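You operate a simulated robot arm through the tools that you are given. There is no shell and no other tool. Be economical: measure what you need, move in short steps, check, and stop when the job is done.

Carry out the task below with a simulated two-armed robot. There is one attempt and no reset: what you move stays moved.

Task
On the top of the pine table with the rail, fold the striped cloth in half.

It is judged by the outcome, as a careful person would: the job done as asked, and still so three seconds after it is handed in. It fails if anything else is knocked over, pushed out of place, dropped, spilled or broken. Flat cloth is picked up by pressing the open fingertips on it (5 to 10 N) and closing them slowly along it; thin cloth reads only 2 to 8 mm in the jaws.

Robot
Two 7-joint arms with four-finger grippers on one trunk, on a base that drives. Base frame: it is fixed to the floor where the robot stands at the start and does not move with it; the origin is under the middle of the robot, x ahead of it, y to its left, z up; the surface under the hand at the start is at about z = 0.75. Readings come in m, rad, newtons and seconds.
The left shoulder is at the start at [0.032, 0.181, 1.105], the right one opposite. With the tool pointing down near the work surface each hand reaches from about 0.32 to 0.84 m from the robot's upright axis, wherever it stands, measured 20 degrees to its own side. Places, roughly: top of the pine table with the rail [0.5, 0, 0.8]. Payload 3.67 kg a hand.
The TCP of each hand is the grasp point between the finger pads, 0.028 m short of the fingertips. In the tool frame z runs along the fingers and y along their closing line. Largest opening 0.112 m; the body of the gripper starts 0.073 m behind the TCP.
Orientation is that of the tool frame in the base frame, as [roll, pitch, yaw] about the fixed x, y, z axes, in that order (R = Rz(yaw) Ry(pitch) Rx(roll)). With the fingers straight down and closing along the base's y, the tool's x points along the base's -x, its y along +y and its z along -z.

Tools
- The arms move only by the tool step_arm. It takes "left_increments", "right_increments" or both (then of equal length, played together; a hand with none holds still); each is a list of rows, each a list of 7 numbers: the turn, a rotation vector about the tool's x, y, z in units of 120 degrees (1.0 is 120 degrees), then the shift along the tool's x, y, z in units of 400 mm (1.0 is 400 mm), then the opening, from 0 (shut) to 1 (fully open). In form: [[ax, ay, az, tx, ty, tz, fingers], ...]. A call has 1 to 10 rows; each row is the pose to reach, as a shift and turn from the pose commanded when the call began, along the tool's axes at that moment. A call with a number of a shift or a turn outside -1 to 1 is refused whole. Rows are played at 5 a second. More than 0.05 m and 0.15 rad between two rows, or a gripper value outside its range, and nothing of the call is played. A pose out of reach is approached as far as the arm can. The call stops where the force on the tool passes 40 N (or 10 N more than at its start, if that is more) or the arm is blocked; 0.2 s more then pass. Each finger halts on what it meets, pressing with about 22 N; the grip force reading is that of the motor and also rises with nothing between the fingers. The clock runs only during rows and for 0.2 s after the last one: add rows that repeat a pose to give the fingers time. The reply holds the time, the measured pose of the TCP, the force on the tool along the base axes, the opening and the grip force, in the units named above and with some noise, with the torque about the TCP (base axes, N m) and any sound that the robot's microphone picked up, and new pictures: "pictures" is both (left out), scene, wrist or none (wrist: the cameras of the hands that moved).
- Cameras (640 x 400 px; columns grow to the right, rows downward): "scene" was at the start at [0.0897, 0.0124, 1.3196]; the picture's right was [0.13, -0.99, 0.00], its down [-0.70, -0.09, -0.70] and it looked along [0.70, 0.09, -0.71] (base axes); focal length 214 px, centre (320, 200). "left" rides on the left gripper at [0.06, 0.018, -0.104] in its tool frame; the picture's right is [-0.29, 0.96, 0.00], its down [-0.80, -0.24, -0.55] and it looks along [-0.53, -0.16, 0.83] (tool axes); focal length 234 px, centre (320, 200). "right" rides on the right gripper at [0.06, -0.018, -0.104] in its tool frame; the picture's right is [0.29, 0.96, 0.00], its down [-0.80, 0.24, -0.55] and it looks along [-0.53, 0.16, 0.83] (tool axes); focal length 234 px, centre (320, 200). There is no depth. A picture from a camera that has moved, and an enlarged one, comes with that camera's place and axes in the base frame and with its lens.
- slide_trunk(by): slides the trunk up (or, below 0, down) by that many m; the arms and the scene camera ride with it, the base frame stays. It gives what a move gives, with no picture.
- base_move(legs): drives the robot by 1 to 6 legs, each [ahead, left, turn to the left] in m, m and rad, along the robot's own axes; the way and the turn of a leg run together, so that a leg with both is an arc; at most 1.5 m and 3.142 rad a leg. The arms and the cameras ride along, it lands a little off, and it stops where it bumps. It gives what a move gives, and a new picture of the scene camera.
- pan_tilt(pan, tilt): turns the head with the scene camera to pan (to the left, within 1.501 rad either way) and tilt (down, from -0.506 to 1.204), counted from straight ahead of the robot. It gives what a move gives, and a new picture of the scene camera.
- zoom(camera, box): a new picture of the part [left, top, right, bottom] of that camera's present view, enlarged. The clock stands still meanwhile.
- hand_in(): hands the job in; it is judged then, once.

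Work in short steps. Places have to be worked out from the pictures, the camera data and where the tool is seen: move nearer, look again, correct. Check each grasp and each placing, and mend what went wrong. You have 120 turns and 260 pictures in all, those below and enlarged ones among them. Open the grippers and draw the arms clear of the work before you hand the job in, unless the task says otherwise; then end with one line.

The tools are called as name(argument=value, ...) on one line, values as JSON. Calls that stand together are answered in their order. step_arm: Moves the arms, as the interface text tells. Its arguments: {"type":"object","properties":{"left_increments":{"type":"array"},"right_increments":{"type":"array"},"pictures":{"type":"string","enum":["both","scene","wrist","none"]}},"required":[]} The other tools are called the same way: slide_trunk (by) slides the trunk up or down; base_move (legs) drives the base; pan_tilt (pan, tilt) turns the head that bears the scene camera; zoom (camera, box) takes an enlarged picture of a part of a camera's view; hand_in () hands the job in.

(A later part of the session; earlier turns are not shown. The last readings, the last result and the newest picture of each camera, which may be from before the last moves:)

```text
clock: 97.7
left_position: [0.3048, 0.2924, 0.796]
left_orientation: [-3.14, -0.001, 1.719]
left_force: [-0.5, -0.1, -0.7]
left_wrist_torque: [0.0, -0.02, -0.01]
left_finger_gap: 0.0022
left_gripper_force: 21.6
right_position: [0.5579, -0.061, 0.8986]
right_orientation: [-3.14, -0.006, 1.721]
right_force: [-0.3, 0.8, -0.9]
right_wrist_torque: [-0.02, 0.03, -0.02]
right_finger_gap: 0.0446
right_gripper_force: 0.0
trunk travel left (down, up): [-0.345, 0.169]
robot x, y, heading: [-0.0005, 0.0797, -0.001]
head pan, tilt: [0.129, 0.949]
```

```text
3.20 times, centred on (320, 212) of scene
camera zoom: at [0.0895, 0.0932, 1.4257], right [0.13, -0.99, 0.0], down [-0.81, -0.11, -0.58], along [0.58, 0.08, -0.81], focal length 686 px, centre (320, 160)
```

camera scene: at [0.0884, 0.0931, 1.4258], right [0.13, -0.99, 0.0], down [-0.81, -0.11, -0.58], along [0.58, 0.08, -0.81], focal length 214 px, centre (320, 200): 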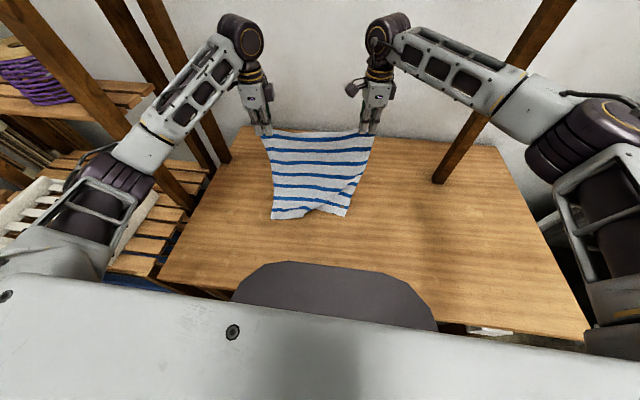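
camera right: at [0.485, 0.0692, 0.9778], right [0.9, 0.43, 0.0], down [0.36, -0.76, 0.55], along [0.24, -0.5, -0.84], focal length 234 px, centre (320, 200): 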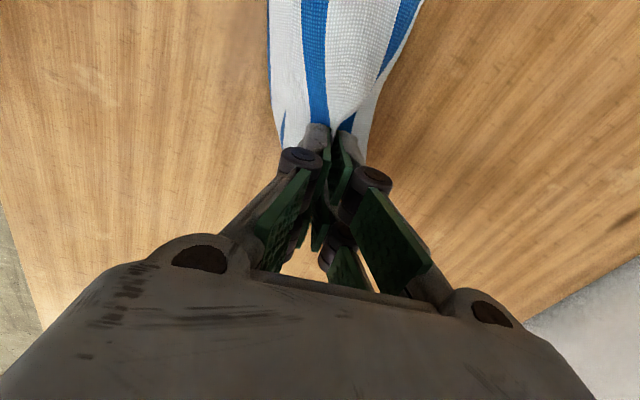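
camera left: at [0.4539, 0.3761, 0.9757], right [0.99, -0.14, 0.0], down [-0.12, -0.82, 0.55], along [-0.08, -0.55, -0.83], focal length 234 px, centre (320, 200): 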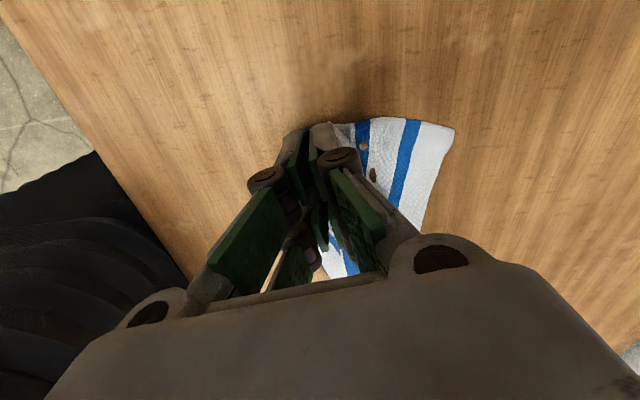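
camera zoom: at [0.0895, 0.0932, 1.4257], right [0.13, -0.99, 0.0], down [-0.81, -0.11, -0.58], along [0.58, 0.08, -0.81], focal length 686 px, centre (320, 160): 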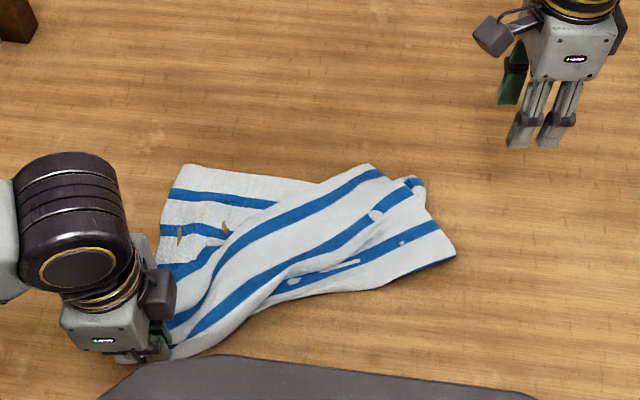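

The right part of the top layer still lies over the bottom. I drag the left hand outward (left) low, which earlier pulled the cloth open.

step_arm(left_increments=[[0, 0, 0, 0.05, 0, -0.02, 0], [0, 0, 0, 0.1, 0, -0.02, 0], [0, 0, 0, 0.15, 0, -0.02, 0], [0, 0, 0, 0.2, 0, 0, 0], [0, 0, 0, 0.25, 0, 0.01, 0]], pictures="none")

zoom(camera="scene", box=[200, 150, 400, 275])

```text
clock: 98.9
left_position: [0.2903, 0.3909, 0.7931]
left_orientation: [3.141, 0.0, 1.719]
left_force: [-1.0, 0.3, -0.9]
left_wrist_torque: [0.01, 0.0, 0.0]
left_finger_gap: 0.0021
left_gripper_force: 21.8
right_position: [0.5572, -0.0622, 0.8979]
right_orientation: [-3.141, -0.007, 1.721]
right_force: [0.7, 0.0, 0.5]
right_wrist_torque: [0.0, 0.04, -0.01]
right_finger_gap: 0.0448
right_gripper_force: 0.0
trunk travel left (down, up): [-0.345, 0.169]
robot x, y, heading: [0.0001, 0.082, 0.0]
head pan, tilt: [0.129, 0.949]
```

```text
3.20 times, centred on (300, 212) of scene
camera zoom: at [0.0893, 0.0929, 1.4257], right [0.13, -0.99, 0.0], down [-0.81, -0.11, -0.58], along [0.58, 0.08, -0.81], focal length 686 px, centre (384, 160)
```

zoom: 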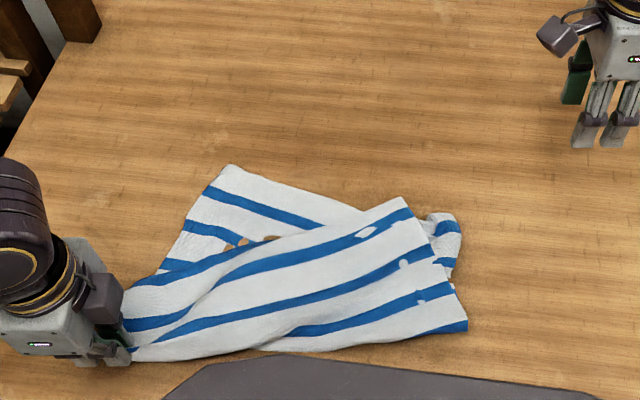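

I'll grip the top layer's right corner (about [0.52, 0.12]) with the right hand so both hands hold that hem, then hang the cloth to straighten it.

step_arm(right_increments=[[0, 0, -0.03, 0.09, -0.02, 0.0, 0.4], [0, 0, -0.06, 0.18, -0.04, 0.03, 0.4], [0, 0, -0.09, 0.27, -0.06, 0.06, 0.4], [0, 0, -0.12, 0.36, -0.08, 0.1, 0.4], [0, 0, -0.15, 0.44, -0.1, 0.14, 0.4], [0, 0, -0.168, 0.481, -0.1075, 0.2, 0.4]], pictures="wrist")

zoom(camera="scene", box=[200, 150, 400, 275])

```text
clock: 100.3
left_position: [0.2902, 0.3924, 0.7927]
left_orientation: [-3.14, 0.0, 1.72]
left_force: [1.0, -0.3, 0.0]
left_wrist_torque: [-0.01, -0.04, -0.02]
left_finger_gap: 0.0023
left_gripper_force: 22.4
right_position: [0.4857, 0.123, 0.8208]
right_orientation: [3.14, -0.005, 2.073]
right_force: [-0.6, -0.3, -0.6]
right_wrist_torque: [0.01, -0.01, 0.01]
right_finger_gap: 0.045
right_gripper_force: 0.1
trunk travel left (down, up): [-0.345, 0.169]
robot x, y, heading: [-0.0041, 0.0791, 0.002]
head pan, tilt: [0.129, 0.949]
camera right: at [0.4427, 0.168, 0.9238], right [0.7, 0.71, 0.0], down [0.59, -0.59, 0.55], along [0.39, -0.38, -0.83], focal length 234 px, centre (320, 200)
```

right: 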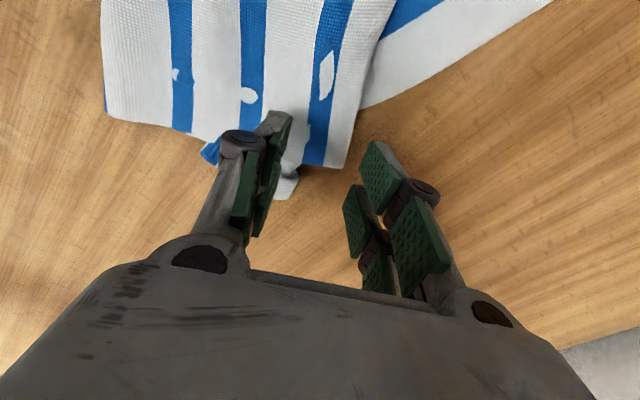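

```text
3.20 times, centred on (300, 212) of scene
camera zoom: at [0.0898, 0.0934, 1.4256], right [0.13, -0.99, 0.0], down [-0.81, -0.11, -0.58], along [0.58, 0.08, -0.81], focal length 686 px, centre (384, 160)
```

zoom: 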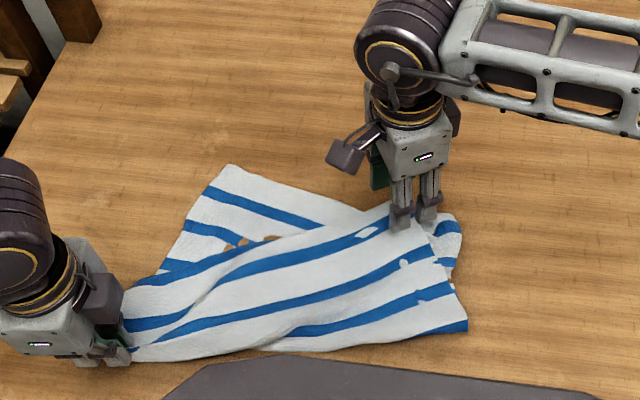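

Slight shift inward, then descend to light contact.

step_arm(right_increments=[[0, 0, 0, 0.0125, -0.015, 0.05, 0.4], [0, 0, 0, 0.0125, -0.015, 0.09, 0.4], [0, 0, 0, 0.0125, -0.015, 0.098, 0.4], [0, 0, 0, 0.0125, -0.015, 0.102, 0.4]], pictures="none")

```text
clock: 101.3
left_position: [0.2896, 0.3908, 0.7935]
left_orientation: [-3.141, 0.001, 1.721]
left_force: [-1.0, 0.4, -0.4]
left_wrist_torque: [-0.02, 0.0, 0.03]
left_finger_gap: 0.0022
left_gripper_force: 22.0
right_position: [0.479, 0.1252, 0.7795]
right_orientation: [3.139, -0.006, 2.072]
right_force: [-0.5, 0.4, 1.0]
right_wrist_torque: [-0.04, -0.01, 0.01]
right_finger_gap: 0.0448
right_gripper_force: 0.0
trunk travel left (down, up): [-0.345, 0.169]
robot x, y, heading: [-0.0017, 0.0809, 0.006]
head pan, tilt: [0.129, 0.949]
```

Just touching; press ~2 mm more during a slow close.

step_arm(right_increments=[[0, 0, 0, 0, 0, 0.003, 0.38], [0, 0, 0, 0, 0, 0.0035, 0.34], [0, 0, 0, 0, 0, 0.004, 0.3], [0, 0, 0, 0, 0, 0.004, 0.26], [0, 0, 0, 0, 0, 0.0045, 0.22], [0, 0, 0, 0, 0, 0.0045, 0.17], [0, 0, 0, 0, 0, 0.005, 0.12], [0, 0, 0, 0, 0, 0.005, 0.07], [0, 0, 0, 0, 0, 0.005, 0.02], [0, 0, 0, 0, 0, 0.005, 0]], pictures="wrist")

```text
clock: 103.5
left_position: [0.2887, 0.3915, 0.7931]
left_orientation: [3.141, -0.002, 1.72]
left_force: [0.1, 0.6, 0.5]
left_wrist_torque: [-0.01, -0.02, 0.0]
left_finger_gap: 0.0022
left_gripper_force: 22.7
right_position: [0.4789, 0.1239, 0.7783]
right_orientation: [3.139, -0.005, 2.072]
right_force: [-1.2, -2.1, 14.7]
right_wrist_torque: [0.05, 0.25, 0.06]
right_finger_gap: 0.0112
right_gripper_force: 22.1
trunk travel left (down, up): [-0.345, 0.169]
robot x, y, heading: [-0.0063, 0.0799, 0.003]
head pan, tilt: [0.129, 0.949]
camera right: at [0.4351, 0.1689, 0.8826], right [0.7, 0.71, 0.01], down [0.59, -0.59, 0.55], along [0.4, -0.38, -0.83], focal length 234 px, centre (320, 200)
```

right: 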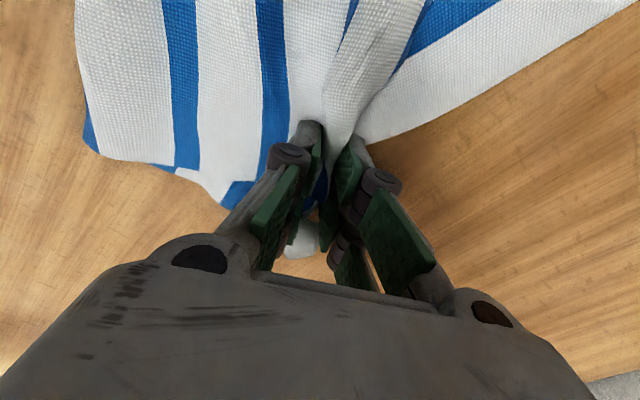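

11 mm: more than one layer. Lift a little and see what comes with it.

step_arm(right_increments=[[0, 0, 0, 0, 0, -0.05, 0], [0, 0, 0, 0, 0, -0.12, 0], [0, 0, 0, 0, 0, -0.2, 0], [0, 0, 0, 0, 0, -0.28, 0]], pictures="wrist")

zoom(camera="scene", box=[200, 140, 400, 265])

```text
clock: 104.5
left_position: [0.2911, 0.3914, 0.7925]
left_orientation: [-3.142, 0.0, 1.72]
left_force: [0.7, -1.2, 0.4]
left_wrist_torque: [-0.03, 0.0, 0.04]
left_finger_gap: 0.002
left_gripper_force: 22.4
right_position: [0.4798, 0.1244, 0.89]
right_orientation: [3.14, -0.005, 2.075]
right_force: [-0.6, 1.3, -0.8]
right_wrist_torque: [0.03, 0.0, 0.01]
right_finger_gap: 0.0085
right_gripper_force: 22.2
trunk travel left (down, up): [-0.345, 0.169]
robot x, y, heading: [-0.0042, 0.081, -0.001]
head pan, tilt: [0.129, 0.949]
camera right: at [0.4358, 0.1682, 0.994], right [0.7, 0.71, 0.0], down [0.59, -0.59, 0.55], along [0.39, -0.38, -0.83], focal length 234 px, centre (320, 200)
```

right: 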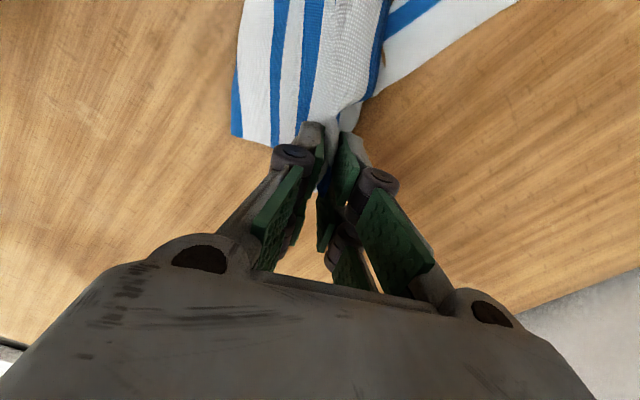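

```text
3.20 times, centred on (300, 202) of scene
camera zoom: at [0.0889, 0.093, 1.4257], right [0.13, -0.99, 0.0], down [-0.81, -0.11, -0.58], along [0.58, 0.08, -0.81], focal length 686 px, centre (384, 192)
```

zoom: 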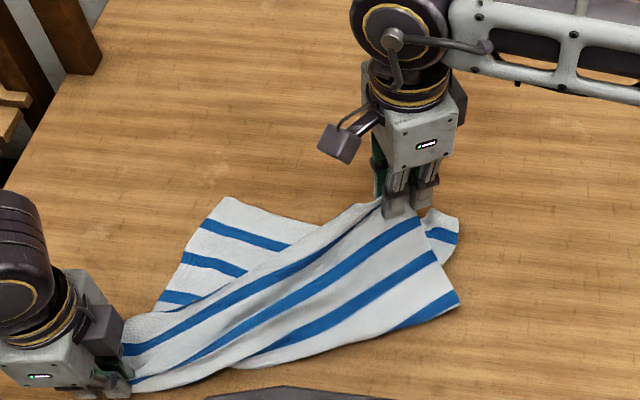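

Only the flap seems to be lifted while the bottom's right corner stays. Flip the flap over toward the robot and lay it down at about [0.31, 0.01].

step_arm(right_increments=[[0, 0, 0, -0.004, -0.06, -0.075, 0], [0, 0, 0, -0.01, -0.14, -0.1125, 0], [0, 0, 0, -0.016, -0.22, -0.1125, 0], [0, 0, 0, -0.022, -0.3, -0.075, 0], [0, 0, 0, -0.027, -0.37, -0.0125, 0], [0, 0, 0, -0.032, -0.43, 0.075, 0], [0, 0, 0, -0.035, -0.48, 0.15, 0], [0, 0, 0, -0.037, -0.505, 0.2375, 0]], pictures="none")

zoom(camera="scene", box=[200, 150, 400, 275])

```text
clock: 106.3
left_position: [0.2888, 0.3905, 0.793]
left_orientation: [-3.14, -0.002, 1.72]
left_force: [0.0, -4.0, -0.6]
left_wrist_torque: [-0.06, 0.01, -0.05]
left_finger_gap: 0.0022
left_gripper_force: 21.5
right_position: [0.3104, 0.013, 0.7935]
right_orientation: [3.138, -0.007, 2.071]
right_force: [0.6, 3.0, 0.9]
right_wrist_torque: [0.1, 0.03, -0.06]
right_finger_gap: 0.0024
right_gripper_force: 24.9
trunk travel left (down, up): [-0.345, 0.169]
robot x, y, heading: [-0.0008, 0.0805, 0.005]
head pan, tilt: [0.129, 0.949]
```

```text
3.20 times, centred on (300, 212) of scene
camera zoom: at [0.0895, 0.0926, 1.4257], right [0.13, -0.99, 0.0], down [-0.81, -0.11, -0.58], along [0.58, 0.08, -0.81], focal length 686 px, centre (384, 160)
```

zoom: 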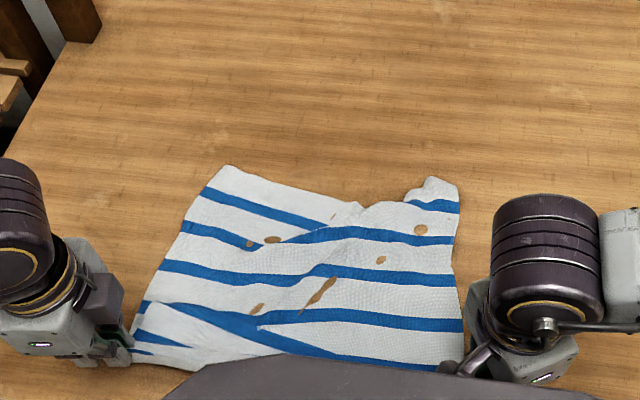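

The cloth is unfolded again with both hands on the near hem. I touch down and release both with a spreading opening, rise a bit and look at the near hem to regrip it cleanly at the very edge.

step_arm(left_increments=[[0, 0, 0, 0, 0, 0.025, 0], [0, 0, 0, 0, 0, 0.033, 0.06], [0, 0, 0, 0, 0, 0.033, 0.14], [0, 0, 0, 0, 0, 0.033, 0.22], [0, 0, 0, 0, 0, 0.032, 0.3], [0, 0, 0, 0, 0, 0.032, 0.4], [0, 0, 0, 0, 0, -0.05, 0.4], [0, 0, 0, 0, 0, -0.12, 0.4]], right_increments=[[0, 0, 0, 0, 0, 0.025, 0], [0, 0, 0, 0, 0, 0.033, 0.06], [0, 0, 0, 0, 0, 0.033, 0.14], [0, 0, 0, 0, 0, 0.033, 0.22], [0, 0, 0, 0, 0, 0.032, 0.3], [0, 0, 0, 0, 0, 0.032, 0.4], [0, 0, 0, 0, 0, -0.05, 0.4], [0, 0, 0, 0, 0, -0.12, 0.4]], pictures="wrist")

```text
clock: 108.1
left_position: [0.2896, 0.3912, 0.8406]
left_orientation: [-3.139, -0.001, 1.718]
left_force: [0.7, 0.1, 0.1]
left_wrist_torque: [-0.01, 0.0, 0.01]
left_finger_gap: 0.0449
left_gripper_force: 0.1
right_position: [0.3096, 0.0146, 0.843]
right_orientation: [-3.142, -0.006, 2.072]
right_force: [0.9, -0.6, -0.4]
right_wrist_torque: [0.0, 0.01, -0.02]
right_finger_gap: 0.0449
right_gripper_force: 0.0
trunk travel left (down, up): [-0.345, 0.169]
robot x, y, heading: [-0.0039, 0.0842, -0.001]
head pan, tilt: [0.129, 0.949]
camera right: at [0.2655, 0.0584, 0.9464], right [0.7, 0.71, 0.0], down [0.59, -0.59, 0.55], along [0.39, -0.38, -0.84], focal length 234 px, centre (320, 200)
camera left: at [0.2989, 0.453, 0.9445], right [0.99, -0.14, 0.0], down [-0.12, -0.82, 0.55], along [-0.08, -0.55, -0.83], focal length 234 px, centre (320, 200)
```

right: 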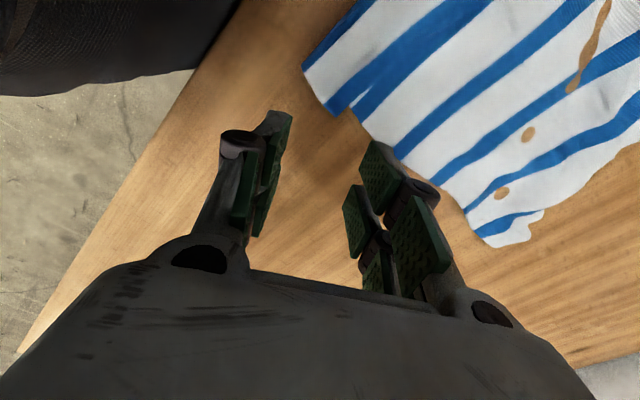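
left: 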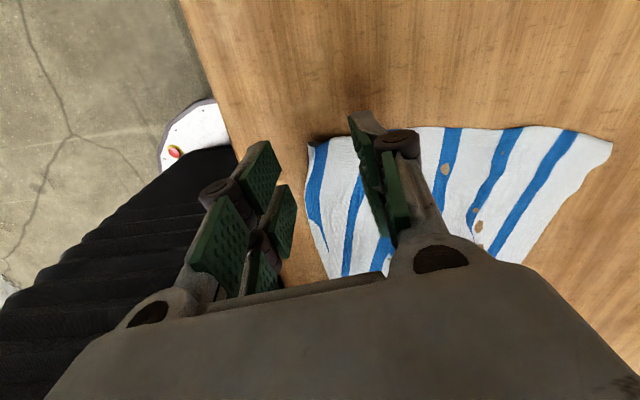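

The near (A) hem is flat with corners at about [0.278, 0.382] and [0.267, 0.042]. I position both hands (straightened to close along x) just inside these corners, above the cloth.

step_arm(left_increments=[[0, 0, 0.02, -0.02, 0.012, 0, 0.4], [0, 0, 0.04, -0.04, 0.024, 0, 0.4], [0, 0, 0.06, -0.06, 0.036, 0.02, 0.4], [0, 0, 0.07, -0.076, 0.048, 0.06, 0.4], [0, 0, 0.07, -0.076, 0.048, 0.11, 0.4]], right_increments=[[0, 0, 0.06, 0.03, 0.01, 0, 0.4], [0, 0, 0.12, 0.06, 0.02, 0, 0.4], [0, 0, 0.18, 0.09, 0.03, 0.02, 0.4], [0, 0, 0.24, 0.109, 0.038, 0.06, 0.4], [0, 0, 0.24, 0.109, 0.038, 0.115, 0.4]], pictures="wrist")

```text
clock: 109.3
left_position: [0.3143, 0.3643, 0.7957]
left_orientation: [3.14, 0.0, 1.572]
left_force: [0.3, -0.3, 0.0]
left_wrist_torque: [0.02, 0.04, 0.01]
left_finger_gap: 0.0448
left_gripper_force: 0.0
right_position: [0.3026, 0.0595, 0.7957]
right_orientation: [3.141, -0.007, 1.569]
right_force: [0.4, -0.3, 0.2]
right_wrist_torque: [-0.01, -0.01, -0.02]
right_finger_gap: 0.0446
right_gripper_force: 0.0
trunk travel left (down, up): [-0.345, 0.169]
robot x, y, heading: [0.0014, 0.0825, -0.001]
head pan, tilt: [0.129, 0.949]
camera right: at [0.285, 0.1199, 0.8999], right [0.96, 0.29, 0.0], down [0.24, -0.8, 0.55], along [0.16, -0.53, -0.84], focal length 234 px, centre (320, 200)
camera left: at [0.3329, 0.4242, 0.9006], right [0.96, -0.29, 0.0], down [-0.24, -0.8, 0.55], along [-0.16, -0.53, -0.83], focal length 234 px, centre (320, 200)
```

right: 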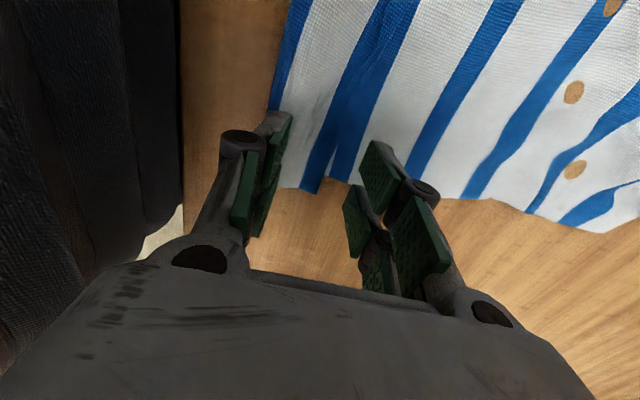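
left: 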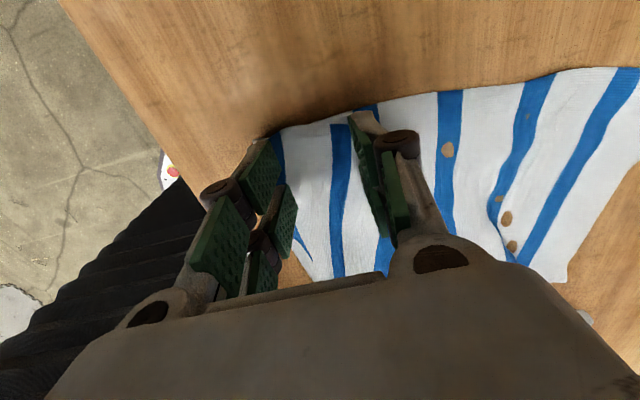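

Near fingers sit just inside the hem at both corners. Descend and press to ~9 N.

step_arm(left_increments=[[0, 0, 0, 0, 0, 0.03, 0.4], [0, 0, 0, 0, 0, 0.042, 0.4], [0, 0, 0, 0, 0, 0.047, 0.4], [0, 0, 0, 0, 0, 0.05, 0.4]], right_increments=[[0, 0, 0, 0, 0, 0.03, 0.4], [0, 0, 0, 0, 0, 0.042, 0.4], [0, 0, 0, 0, 0, 0.047, 0.4], [0, 0, 0, 0, 0, 0.05, 0.4]], pictures="none")

```text
clock: 110.3
left_position: [0.3126, 0.3629, 0.7782]
left_orientation: [3.14, -0.001, 1.573]
left_force: [0.3, 3.0, 15.7]
left_wrist_torque: [0.2, 0.25, -0.03]
left_finger_gap: 0.0457
left_gripper_force: 0.6
right_position: [0.3004, 0.0604, 0.7792]
right_orientation: [3.138, -0.011, 1.572]
right_force: [-0.2, -1.0, 22.3]
right_wrist_torque: [-0.04, 0.56, 0.03]
right_finger_gap: 0.0431
right_gripper_force: 0.0
trunk travel left (down, up): [-0.345, 0.169]
robot x, y, heading: [-0.0031, 0.0791, 0.002]
head pan, tilt: [0.129, 0.949]
```

Ease off slightly and close slowly with modest follow-down.

step_arm(left_increments=[[0, 0, 0, 0, 0, -0.0015, 0.39], [0, 0, 0, 0, 0, -0.0012, 0.34], [0, 0, 0, 0, 0, -0.0008, 0.3], [0, 0, 0, 0, 0, -0.0004, 0.25], [0, 0, 0, 0, 0, 0, 0.2], [0, 0, 0, 0, 0, 0.0005, 0.16], [0, 0, 0, 0, 0, 0.001, 0.12], [0, 0, 0, 0, 0, 0.0012, 0.08], [0, 0, 0, 0, 0, 0.0015, 0.03], [0, 0, 0, 0, 0, 0.0015, 0]], right_increments=[[0, 0, 0, 0, 0, -0.0035, 0.39], [0, 0, 0, 0, 0, -0.003, 0.34], [0, 0, 0, 0, 0, -0.0025, 0.3], [0, 0, 0, 0, 0, -0.002, 0.25], [0, 0, 0, 0, 0, -0.0015, 0.2], [0, 0, 0, 0, 0, -0.001, 0.16], [0, 0, 0, 0, 0, -0.0005, 0.12], [0, 0, 0, 0, 0, 0, 0.08], [0, 0, 0, 0, 0, 0, 0.03], [0, 0, 0, 0, 0, 0, 0]], pictures="wrist")

```text
clock: 112.5
left_position: [0.3112, 0.3629, 0.7776]
left_orientation: [3.139, -0.002, 1.572]
left_force: [-0.2, -1.8, 19.4]
left_wrist_torque: [0.22, 0.13, 0.03]
left_finger_gap: 0.0019
left_gripper_force: 19.8
right_position: [0.2998, 0.06, 0.7782]
right_orientation: [3.138, -0.008, 1.57]
right_force: [-7.4, -0.7, 38.0]
right_wrist_torque: [-0.22, 0.43, 0.0]
right_finger_gap: 0.0026
right_gripper_force: 22.5
trunk travel left (down, up): [-0.345, 0.169]
robot x, y, heading: [-0.0016, 0.0814, 0.003]
head pan, tilt: [0.129, 0.949]
camera right: at [0.2825, 0.1199, 0.8816], right [0.96, 0.29, 0.01], down [0.24, -0.8, 0.55], along [0.16, -0.52, -0.84], focal length 234 px, centre (320, 200)
camera left: at [0.33, 0.4234, 0.8812], right [0.96, -0.29, 0.0], down [-0.24, -0.8, 0.55], along [-0.16, -0.53, -0.83], focal length 234 px, centre (320, 200)
```

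right: 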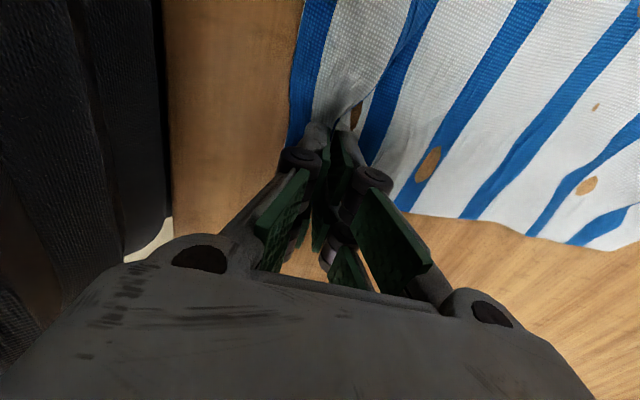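
left: 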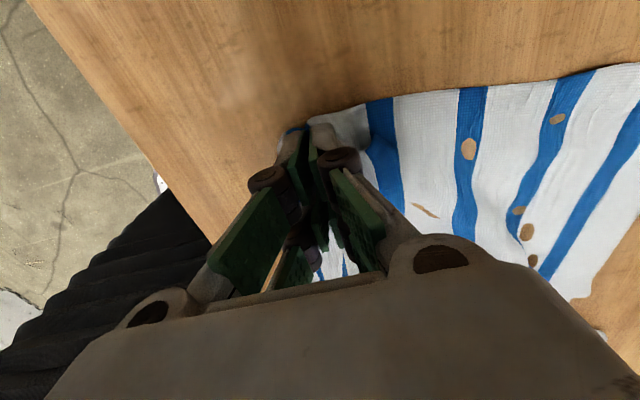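

Both hold near the edge. Lift to hang, moving forward to x≈0.45 on the way.

step_arm(left_increments=[[0, 0, 0, 0, 0, -0.03, 0], [0, 0, 0, 0, 0.02, -0.12, 0], [0, 0, 0, 0, 0.06, -0.22, 0], [0, 0, 0, 0, 0.1, -0.32, 0], [0, 0, 0, 0, 0.15, -0.42, 0], [0, 0, 0, 0, 0.2, -0.52, 0], [0, 0, 0, 0, 0.25, -0.62, 0], [0, 0, 0, 0, 0.3, -0.72, 0], [0, 0, 0, 0, 0.33, -0.82, 0], [0, 0, 0, 0, 0.35, -0.93, 0]], right_increments=[[0, 0, 0, 0, 0, -0.03, 0], [0, 0, 0, 0, 0.02, -0.12, 0], [0, 0, 0, 0, 0.06, -0.22, 0], [0, 0, 0, 0, 0.1, -0.32, 0], [0, 0, 0, 0, 0.15, -0.42, 0], [0, 0, 0, 0, 0.2, -0.52, 0], [0, 0, 0, 0, 0.25, -0.62, 0], [0, 0, 0, 0, 0.3, -0.72, 0], [0, 0, 0, 0, 0.33, -0.82, 0], [0, 0, 0, 0, 0.35, -0.93, 0]], pictures="scene")

```text
clock: 114.7
left_position: [0.4536, 0.3651, 1.1487]
left_orientation: [-3.138, -0.002, 1.573]
left_force: [-1.0, 0.1, 1.5]
left_wrist_torque: [0.01, -0.05, -0.04]
left_finger_gap: 0.0026
left_gripper_force: 23.5
right_position: [0.443, 0.0582, 1.1482]
right_orientation: [-3.14, -0.004, 1.571]
right_force: [0.6, 0.4, -0.4]
right_wrist_torque: [0.01, -0.01, 0.0]
right_finger_gap: 0.0028
right_gripper_force: 21.3
trunk travel left (down, up): [-0.345, 0.169]
robot x, y, heading: [-0.0021, 0.0803, -0.003]
head pan, tilt: [0.129, 0.949]
camera scene: at [0.0899, 0.0931, 1.4259], right [0.13, -0.99, 0.0], down [-0.81, -0.11, -0.58], along [0.58, 0.08, -0.81], focal length 214 px, centre (320, 200)
```

scene: 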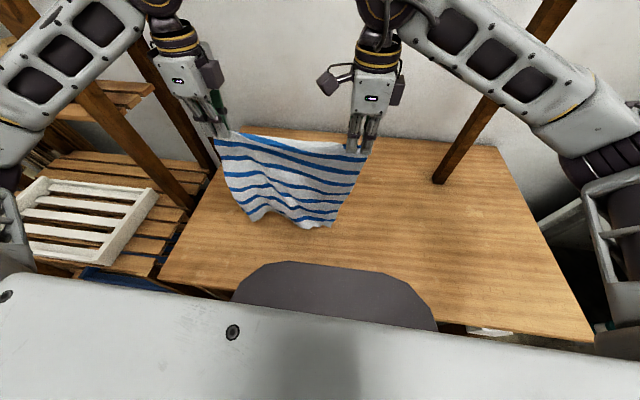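

Hanging well. Raise a bit more, spread slightly, and let it settle free of the table.

step_arm(left_increments=[[0, 0, 0, 0.01, 0, -0.06, 0], [0, 0, 0, 0.02, 0, -0.12, 0], [0, 0, 0, 0.025, 0, -0.15, 0], [0, 0, 0, 0.025, 0, -0.15, 0], [0, 0, 0, 0.025, 0, -0.15, 0], [0, 0, 0, 0.025, 0, -0.15, 0]], right_increments=[[0, 0, 0, -0.01, 0, -0.06, 0], [0, 0, 0, -0.02, 0, -0.12, 0], [0, 0, 0, -0.025, 0, -0.15, 0], [0, 0, 0, -0.025, 0, -0.15, 0], [0, 0, 0, -0.025, 0, -0.15, 0], [0, 0, 0, -0.025, 0, -0.15, 0]], pictures="none")

zoom(camera="scene", box=[180, 90, 420, 240])

```text
clock: 116.3
left_position: [0.4514, 0.3696, 1.2107]
left_orientation: [3.139, -0.002, 1.565]
left_force: [4.0, 3.0, -0.7]
left_wrist_torque: [-0.41, 0.47, -0.03]
left_finger_gap: 0.0017
left_gripper_force: 20.4
right_position: [0.4334, 0.0421, 1.1647]
right_orientation: [-3.085, 0.087, 1.585]
right_force: [0.2, 2.2, 3.0]
right_wrist_torque: [-0.06, -0.02, -0.01]
right_finger_gap: 0.0028
right_gripper_force: 23.7
trunk travel left (down, up): [-0.345, 0.169]
robot x, y, heading: [0.0005, 0.082, 0.003]
head pan, tilt: [0.129, 0.949]
stopped in row 6 (right hand): the arm was blocked; the commanded pose is now the measured one
```

```text
2.67 times, centred on (300, 165) of scene
camera zoom: at [0.0887, 0.0924, 1.4281], right [0.13, -0.99, 0.0], down [-0.81, -0.11, -0.58], along [0.58, 0.08, -0.81], focal length 572 px, centre (373, 293)
```

zoom: 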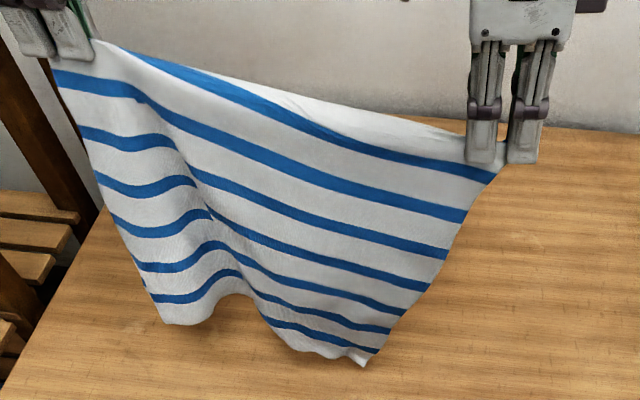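

The right arm hit its limit up there (hands now uneven). Bring both back to an even, lower pose (z≈1.135, x≈0.46) and correct the right hand's tilt.

step_arm(left_increments=[[0, 0, 0, 0, 0.007, 0.06, 0], [0, 0, 0, 0, 0.014, 0.12, 0], [0, 0, 0, 0, 0.02, 0.19, 0], [0, 0, 0, 0, 0.02, 0.19, 0]], right_increments=[[-0.009, 0.014, 0, 0, 0.02, 0.025, 0], [-0.018, 0.028, 0, 0, 0.04, 0.05, 0], [-0.027, 0.0415, 0, 0, 0.06, 0.074, 0], [-0.027, 0.0415, 0, 0, 0.06, 0.074, 0]], pictures="scene")

```text
clock: 117.3
left_position: [0.4599, 0.374, 1.1329]
left_orientation: [3.141, 0.0, 1.572]
left_force: [-1.8, -1.1, 0.8]
left_wrist_torque: [-0.03, 0.02, 0.0]
left_finger_gap: 0.002
left_gripper_force: 21.6
right_position: [0.4541, 0.0409, 1.1351]
right_orientation: [3.136, -0.003, 1.583]
right_force: [-0.4, 1.5, -0.7]
right_wrist_torque: [0.03, -0.07, -0.04]
right_finger_gap: 0.0025
right_gripper_force: 21.9
trunk travel left (down, up): [-0.345, 0.169]
robot x, y, heading: [-0.0011, 0.0829, 0.004]
head pan, tilt: [0.129, 0.949]
camera scene: at [0.0869, 0.0925, 1.4259], right [0.13, -0.99, 0.0], down [-0.81, -0.11, -0.58], along [0.58, 0.08, -0.81], focal length 214 px, centre (320, 200)
```

scene: 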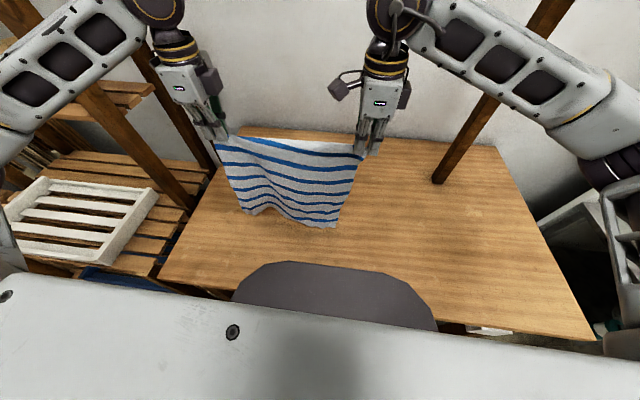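

Even again. Raise the trunk 5 cm so the bottom clears, and check the hang.

slide_trunk(by=0.05)

zoom(camera="scene", box=[180, 100, 420, 250])

```text
clock: 118.2
left_position: [0.4417, 0.3812, 1.1438]
left_orientation: [-3.057, -0.028, 1.569]
left_force: [0.7, -4.1, 0.3]
left_wrist_torque: [-0.11, -0.02, -0.02]
left_finger_gap: 0.002
left_gripper_force: 20.9
right_position: [0.4428, 0.0433, 1.1661]
right_orientation: [-3.118, 0.022, 1.589]
right_force: [0.3, 3.8, -1.0]
right_wrist_torque: [0.06, 0.02, -0.01]
right_finger_gap: 0.0025
right_gripper_force: 24.3
trunk travel left (down, up): [-0.395, 0.119]
robot x, y, heading: [-0.006, 0.0853, 0.007]
head pan, tilt: [0.129, 0.949]
```

```text
2.67 times, centred on (300, 175) of scene
camera zoom: at [0.0793, 0.098, 1.4743], right [0.13, -0.99, 0.0], down [-0.8, -0.11, -0.59], along [0.58, 0.07, -0.81], focal length 572 px, centre (373, 267)
```

zoom: 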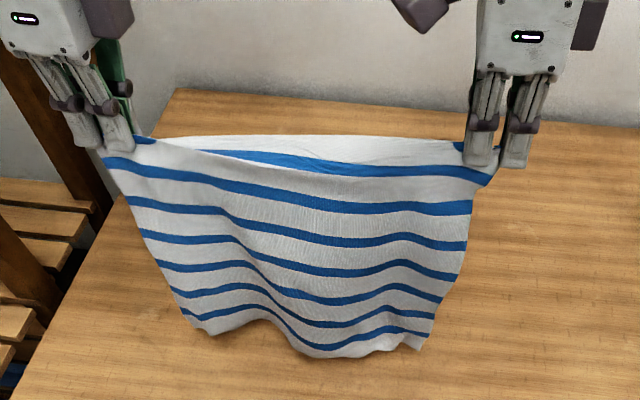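

The left arm seems to be restrained here (its pose lags). Undo the trunk raise and go farther forward (x≈0.58), where lifting worked freely before.

slide_trunk(by=-0.05)

step_arm(left_increments=[[0, 0, 0, 0, 0.08, 0.01, 0], [0, 0, 0, -0.01, 0.16, 0.01, 0], [0, 0, 0, -0.02, 0.24, 0.0, 0], [0, 0, 0, -0.03, 0.32, -0.03, 0], [0, 0, 0, -0.03, 0.34, -0.06, 0], [0, 0, 0, -0.03, 0.34, -0.06, 0], [0, 0, 0, -0.03, 0.34, -0.06, 0]], right_increments=[[0, 0, 0, 0, 0.08, 0.01, 0], [0, 0, 0, 0, 0.16, 0.01, 0], [0, 0, 0, 0, 0.24, 0.0, 0], [0, 0, 0, 0, 0.32, -0.03, 0], [0, 0, 0, 0, 0.34, -0.06, 0], [0, 0, 0, 0, 0.34, -0.06, 0], [0, 0, 0, 0, 0.34, -0.06, 0]], pictures="scene")

```text
clock: 119.2
left_position: [0.4657, 0.3749, 1.1335]
left_orientation: [3.139, 0.002, 1.573]
left_force: [-0.2, -2.0, -0.7]
left_wrist_torque: [-0.06, 0.03, -0.02]
left_finger_gap: 0.0025
left_gripper_force: 23.1
right_position: [0.4599, 0.0408, 1.1347]
right_orientation: [3.139, -0.004, 1.581]
right_force: [0.6, 1.6, 0.0]
right_wrist_torque: [0.0, -0.02, -0.03]
right_finger_gap: 0.002
right_gripper_force: 22.1
trunk travel left (down, up): [-0.345, 0.169]
robot x, y, heading: [-0.0002, 0.0816, 0.0]
head pan, tilt: [0.129, 0.949]
```

```text
clock: 120.8
left_position: [0.5978, 0.3628, 1.1567]
left_orientation: [-3.141, -0.002, 1.573]
left_force: [1.1, 0.2, -0.8]
left_wrist_torque: [-0.03, 0.02, -0.03]
left_finger_gap: 0.0026
left_gripper_force: 22.7
right_position: [0.5937, 0.042, 1.1568]
right_orientation: [3.139, -0.002, 1.583]
right_force: [-0.7, -0.6, -0.1]
right_wrist_torque: [-0.01, 0.0, -0.03]
right_finger_gap: 0.0017
right_gripper_force: 21.3
trunk travel left (down, up): [-0.345, 0.169]
robot x, y, heading: [-0.0017, 0.0795, 0.003]
head pan, tilt: [0.129, 0.949]
camera scene: at [0.0901, 0.0926, 1.4256], right [0.13, -0.99, 0.0], down [-0.81, -0.11, -0.58], along [0.58, 0.08, -0.81], focal length 214 px, centre (320, 200)
```

scene: 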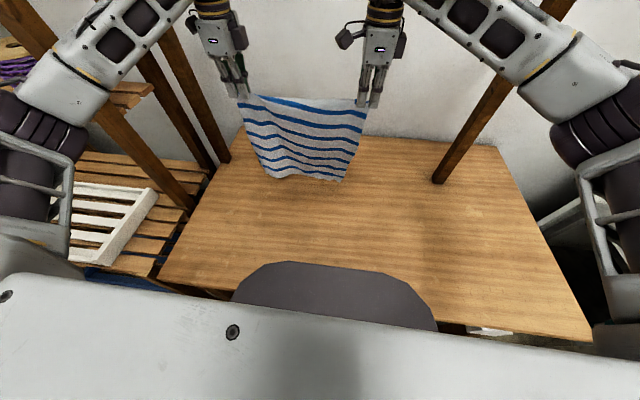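

Hanging freely, nothing disturbed. The gripped hem's lip is on the robot side, so this time I'll fold toward the robot: move back to x≈0.46 in the air, then sweep forward while lowering so the bottom hem trails toward the robot.

step_arm(left_increments=[[0, 0, 0, 0, -0.09, 0.01, 0], [0, 0, 0, 0, -0.18, 0.02, 0], [0, 0, 0, 0, -0.27, 0.03, 0], [0, 0, 0, 0, -0.33, 0.03, 0], [0, 0, 0, 0, -0.33, 0.03, 0], [0, 0, 0, 0, -0.33, 0.03, 0], [0, 0, 0, 0, -0.33, 0.03, 0]], right_increments=[[0, 0, 0, 0, -0.08, 0.01, 0], [0, 0, 0, 0, -0.16, 0.02, 0], [0, 0, 0, 0, -0.25, 0.03, 0], [0, 0, 0, 0, -0.32, 0.03, 0], [0, 0, 0, 0, -0.32, 0.03, 0], [0, 0, 0, 0, -0.32, 0.03, 0], [0, 0, 0, 0, -0.32, 0.03, 0]], pictures="none")

step_arm(left_increments=[[0, 0, 0, 0, 0.09, 0.06, 0], [0, 0, 0, 0, 0.18, 0.12, 0], [0, 0, 0, 0, 0.26, 0.18, 0], [0, 0, 0, 0, 0.33, 0.25, 0], [0, 0, 0, 0, 0.39, 0.32, 0]], right_increments=[[0, 0, 0, 0, 0.09, 0.06, 0], [0, 0, 0, 0, 0.18, 0.12, 0], [0, 0, 0, 0, 0.26, 0.18, 0], [0, 0, 0, 0, 0.33, 0.25, 0], [0, 0, 0, 0, 0.39, 0.32, 0]], pictures="wrist")

zoom(camera="scene", box=[200, 90, 440, 240])

```text
clock: 122.4
left_position: [0.4821, 0.3647, 1.1297]
left_orientation: [-3.108, -0.002, 1.571]
left_force: [0.1, -0.2, 0.7]
left_wrist_torque: [-0.01, 0.05, 0.01]
left_finger_gap: 0.0022
left_gripper_force: 23.0
right_position: [0.4815, 0.0395, 1.131]
right_orientation: [-3.115, 0.004, 1.581]
right_force: [-0.7, 0.4, 0.5]
right_wrist_torque: [0.0, -0.02, 0.03]
right_finger_gap: 0.0021
right_gripper_force: 20.8
trunk travel left (down, up): [-0.345, 0.169]
robot x, y, heading: [-0.0065, 0.0814, 0.004]
head pan, tilt: [0.129, 0.949]
```

```text
clock: 123.6
left_position: [0.625, 0.3628, 1.0139]
left_orientation: [-3.136, 0.001, 1.573]
left_force: [0.4, 0.6, -1.0]
left_wrist_torque: [0.02, 0.05, -0.02]
left_finger_gap: 0.0024
left_gripper_force: 21.3
right_position: [0.6238, 0.0439, 1.0155]
right_orientation: [3.141, -0.004, 1.584]
right_force: [0.6, 0.9, 0.0]
right_wrist_torque: [0.0, 0.05, 0.02]
right_finger_gap: 0.0022
right_gripper_force: 22.8
trunk travel left (down, up): [-0.345, 0.169]
robot x, y, heading: [-0.006, 0.079, 0.001]
head pan, tilt: [0.129, 0.949]
camera right: at [0.606, 0.1047, 1.1195], right [0.95, 0.3, 0.0], down [0.25, -0.8, 0.55], along [0.17, -0.53, -0.83], focal length 234 px, centre (320, 200)
camera left: at [0.6435, 0.423, 1.1177], right [0.96, -0.29, 0.0], down [-0.24, -0.8, 0.55], along [-0.16, -0.53, -0.83], focal length 234 px, centre (320, 200)
```

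right: 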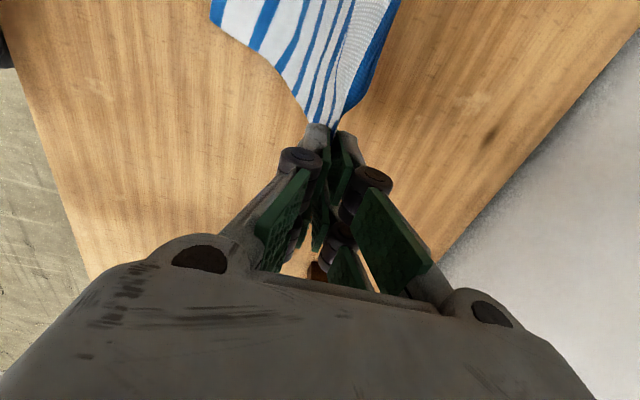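
left: 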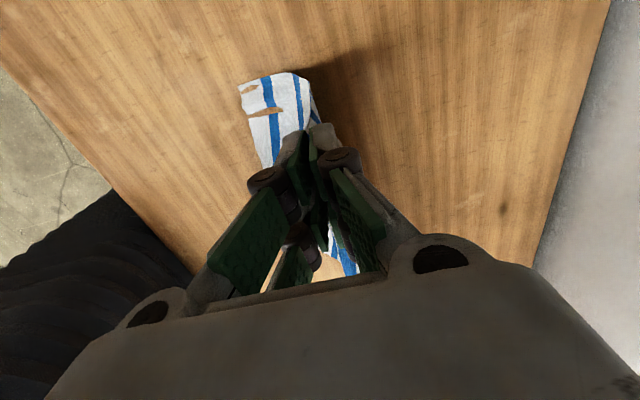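

```text
2.67 times, centred on (320, 165) of scene
camera zoom: at [0.0935, 0.093, 1.4254], right [0.13, -0.99, 0.0], down [-0.81, -0.11, -0.58], along [0.57, 0.08, -0.81], focal length 572 px, centre (320, 293)
```

zoom: 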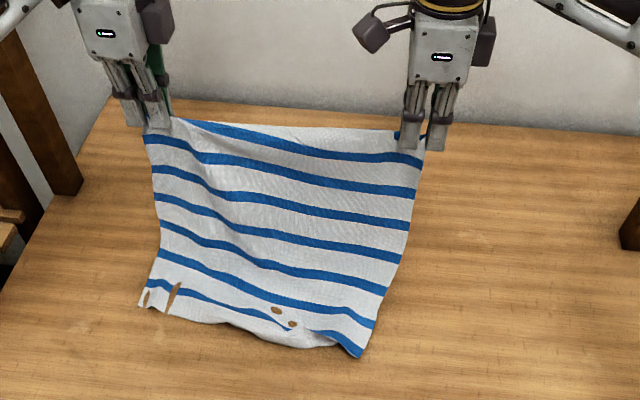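

The hem trails correctly, but its right corner is folded under. I lift back up and repeat the sweep, dragging a little longer at first so the hem unrolls.

step_arm(left_increments=[[0, 0, 0, 0, -0.06, -0.09, 0], [0, 0, 0, 0, -0.13, -0.17, 0], [0, 0, 0, 0, -0.21, -0.25, 0], [0, 0, 0, 0, -0.29, -0.31, 0], [0, 0, 0, 0, -0.32, -0.34, 0], [0, 0, 0, 0, -0.32, -0.34, 0], [0, 0, 0, 0, -0.32, -0.34, 0], [0, 0, 0, 0, -0.32, -0.34, 0]], right_increments=[[0, 0, 0, 0, -0.06, -0.09, 0], [0, 0, 0, -0.01, -0.13, -0.17, 0], [0, 0, 0, -0.02, -0.21, -0.25, 0], [0, 0, 0, -0.02, -0.29, -0.31, 0], [0, 0, 0, -0.02, -0.32, -0.34, 0], [0, 0, 0, -0.02, -0.32, -0.34, 0], [0, 0, 0, -0.02, -0.32, -0.34, 0], [0, 0, 0, -0.02, -0.32, -0.34, 0]], pictures="none")

step_arm(left_increments=[[0, 0, 0, 0, 0.07, 0.06, 0], [0, 0, 0, 0, 0.16, 0.08, 0], [0, 0, 0, 0, 0.25, 0.12, 0], [0, 0, 0, 0, 0.33, 0.18, 0], [0, 0, 0, 0, 0.39, 0.25, 0], [0, 0, 0, 0, 0.44, 0.32, 0]], right_increments=[[0, 0, 0, 0, 0.07, 0.06, 0], [0, 0, 0, 0, 0.16, 0.08, 0], [0, 0, 0, 0, 0.25, 0.12, 0], [0, 0, 0, 0, 0.33, 0.18, 0], [0, 0, 0, 0, 0.39, 0.25, 0], [0, 0, 0, 0, 0.44, 0.32, 0]], pictures="none")

zoom(camera="scene", box=[200, 90, 440, 240])

```text
clock: 125.6
left_position: [0.4982, 0.3637, 1.1303]
left_orientation: [-3.087, -0.011, 1.573]
left_force: [0.7, -1.3, -0.1]
left_wrist_torque: [-0.05, -0.02, -0.01]
left_finger_gap: 0.0019
left_gripper_force: 21.6
right_position: [0.5002, 0.0276, 1.129]
right_orientation: [-3.096, 0.02, 1.573]
right_force: [0.0, 1.8, -0.5]
right_wrist_torque: [0.03, 0.02, -0.01]
right_finger_gap: 0.0026
right_gripper_force: 20.7
trunk travel left (down, up): [-0.345, 0.169]
robot x, y, heading: [-0.0031, 0.082, 0.001]
head pan, tilt: [0.129, 0.949]
stopped in row 8 (right hand): the arm was blocked; the commanded pose is now the measured one
```

```text
clock: 127.0
left_position: [0.6641, 0.3659, 1.0037]
left_orientation: [-3.108, -0.009, 1.573]
left_force: [1.0, -2.1, 0.3]
left_wrist_torque: [-0.04, 0.01, 0.01]
left_finger_gap: 0.0018
left_gripper_force: 21.0
right_position: [0.6657, 0.0281, 1.0046]
right_orientation: [-3.115, 0.013, 1.578]
right_force: [1.1, 3.7, 0.2]
right_wrist_torque: [0.02, 0.02, 0.0]
right_finger_gap: 0.0024
right_gripper_force: 23.3
trunk travel left (down, up): [-0.345, 0.169]
robot x, y, heading: [-0.0045, 0.0833, 0.003]
head pan, tilt: [0.129, 0.949]
```

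```text
2.67 times, centred on (320, 165) of scene
camera zoom: at [0.0902, 0.0926, 1.4256], right [0.13, -0.99, 0.0], down [-0.81, -0.11, -0.58], along [0.58, 0.08, -0.81], focal length 572 px, centre (320, 293)
```

zoom: 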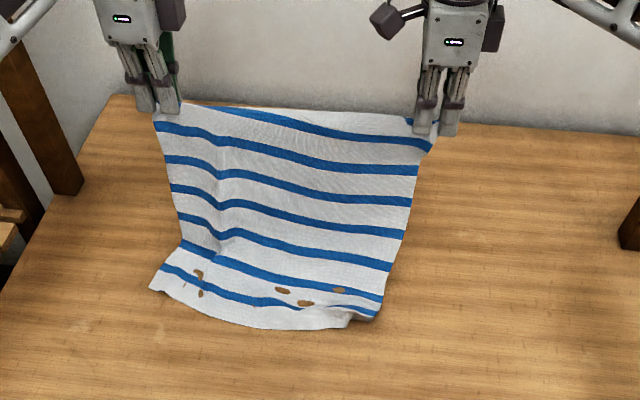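

Now the bottom hem lies open (B at x≈0.545). Continue laying forward until half is down (crease at x≈0.735).

step_arm(left_increments=[[0, 0, 0, 0, 0.045, 0.05, 0], [0, 0, 0, 0, 0.09, 0.1, 0], [0, 0, 0, 0, 0.135, 0.16, 0], [0, 0, 0, 0, 0.175, 0.215, 0], [0, 0, 0, 0, 0.195, 0.24, 0], [0, 0, 0, 0, 0.195, 0.24, 0]], right_increments=[[0, 0, 0, 0, 0.045, 0.05, 0], [0, 0, 0, 0, 0.09, 0.1, 0], [0, 0, 0, 0, 0.135, 0.16, 0], [0, 0, 0, 0, 0.175, 0.215, 0], [0, 0, 0, 0, 0.195, 0.24, 0], [0, 0, 0, 0, 0.195, 0.24, 0]], pictures="wrist")

zoom(camera="scene", box=[220, 110, 420, 235])

```text
clock: 128.4
left_position: [0.7375, 0.3653, 0.9057]
left_orientation: [-3.11, -0.01, 1.572]
left_force: [0.3, -2.9, -0.4]
left_wrist_torque: [-0.06, -0.01, 0.0]
left_finger_gap: 0.0023
left_gripper_force: 21.6
right_position: [0.7394, 0.0273, 0.9058]
right_orientation: [-3.114, 0.015, 1.578]
right_force: [0.1, 2.6, 0.5]
right_wrist_torque: [0.05, 0.0, -0.01]
right_finger_gap: 0.0022
right_gripper_force: 22.1
trunk travel left (down, up): [-0.345, 0.169]
robot x, y, heading: [-0.0034, 0.081, -0.004]
head pan, tilt: [0.129, 0.949]
camera right: at [0.7238, 0.0896, 1.0096], right [0.96, 0.29, -0.03], down [0.26, -0.79, 0.56], along [0.14, -0.54, -0.83], focal length 234 px, centre (320, 200)
camera left: at [0.7593, 0.4245, 1.0093], right [0.96, -0.29, -0.03], down [-0.22, -0.8, 0.55], along [-0.19, -0.52, -0.83], focal length 234 px, centre (320, 200)
```

right: 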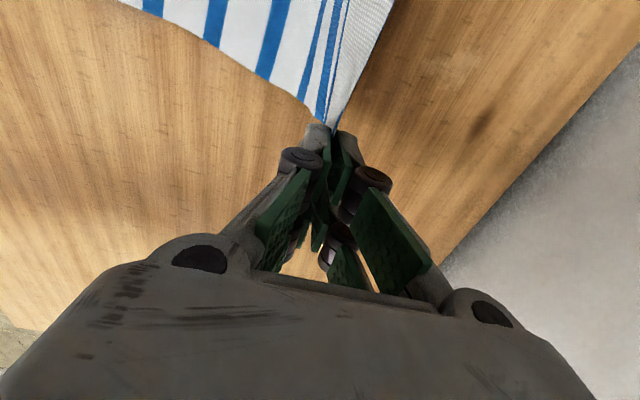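
left: 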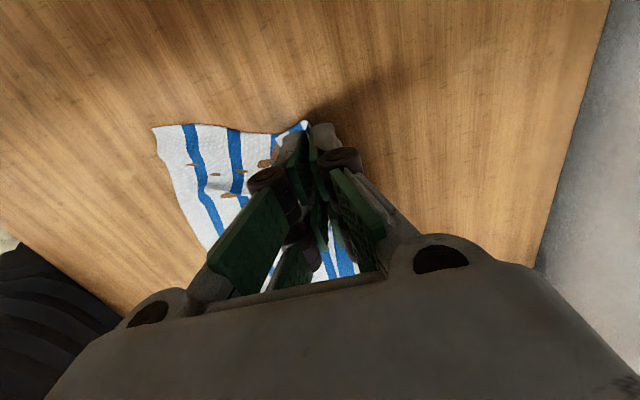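

```text
3.20 times, centred on (320, 172) of scene
camera zoom: at [0.089, 0.0923, 1.4257], right [0.13, -0.99, 0.0], down [-0.81, -0.11, -0.58], along [0.58, 0.08, -0.81], focal length 686 px, centre (320, 288)
```

zoom: 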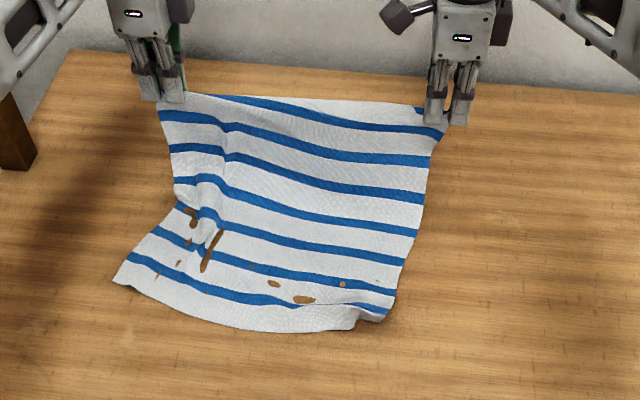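

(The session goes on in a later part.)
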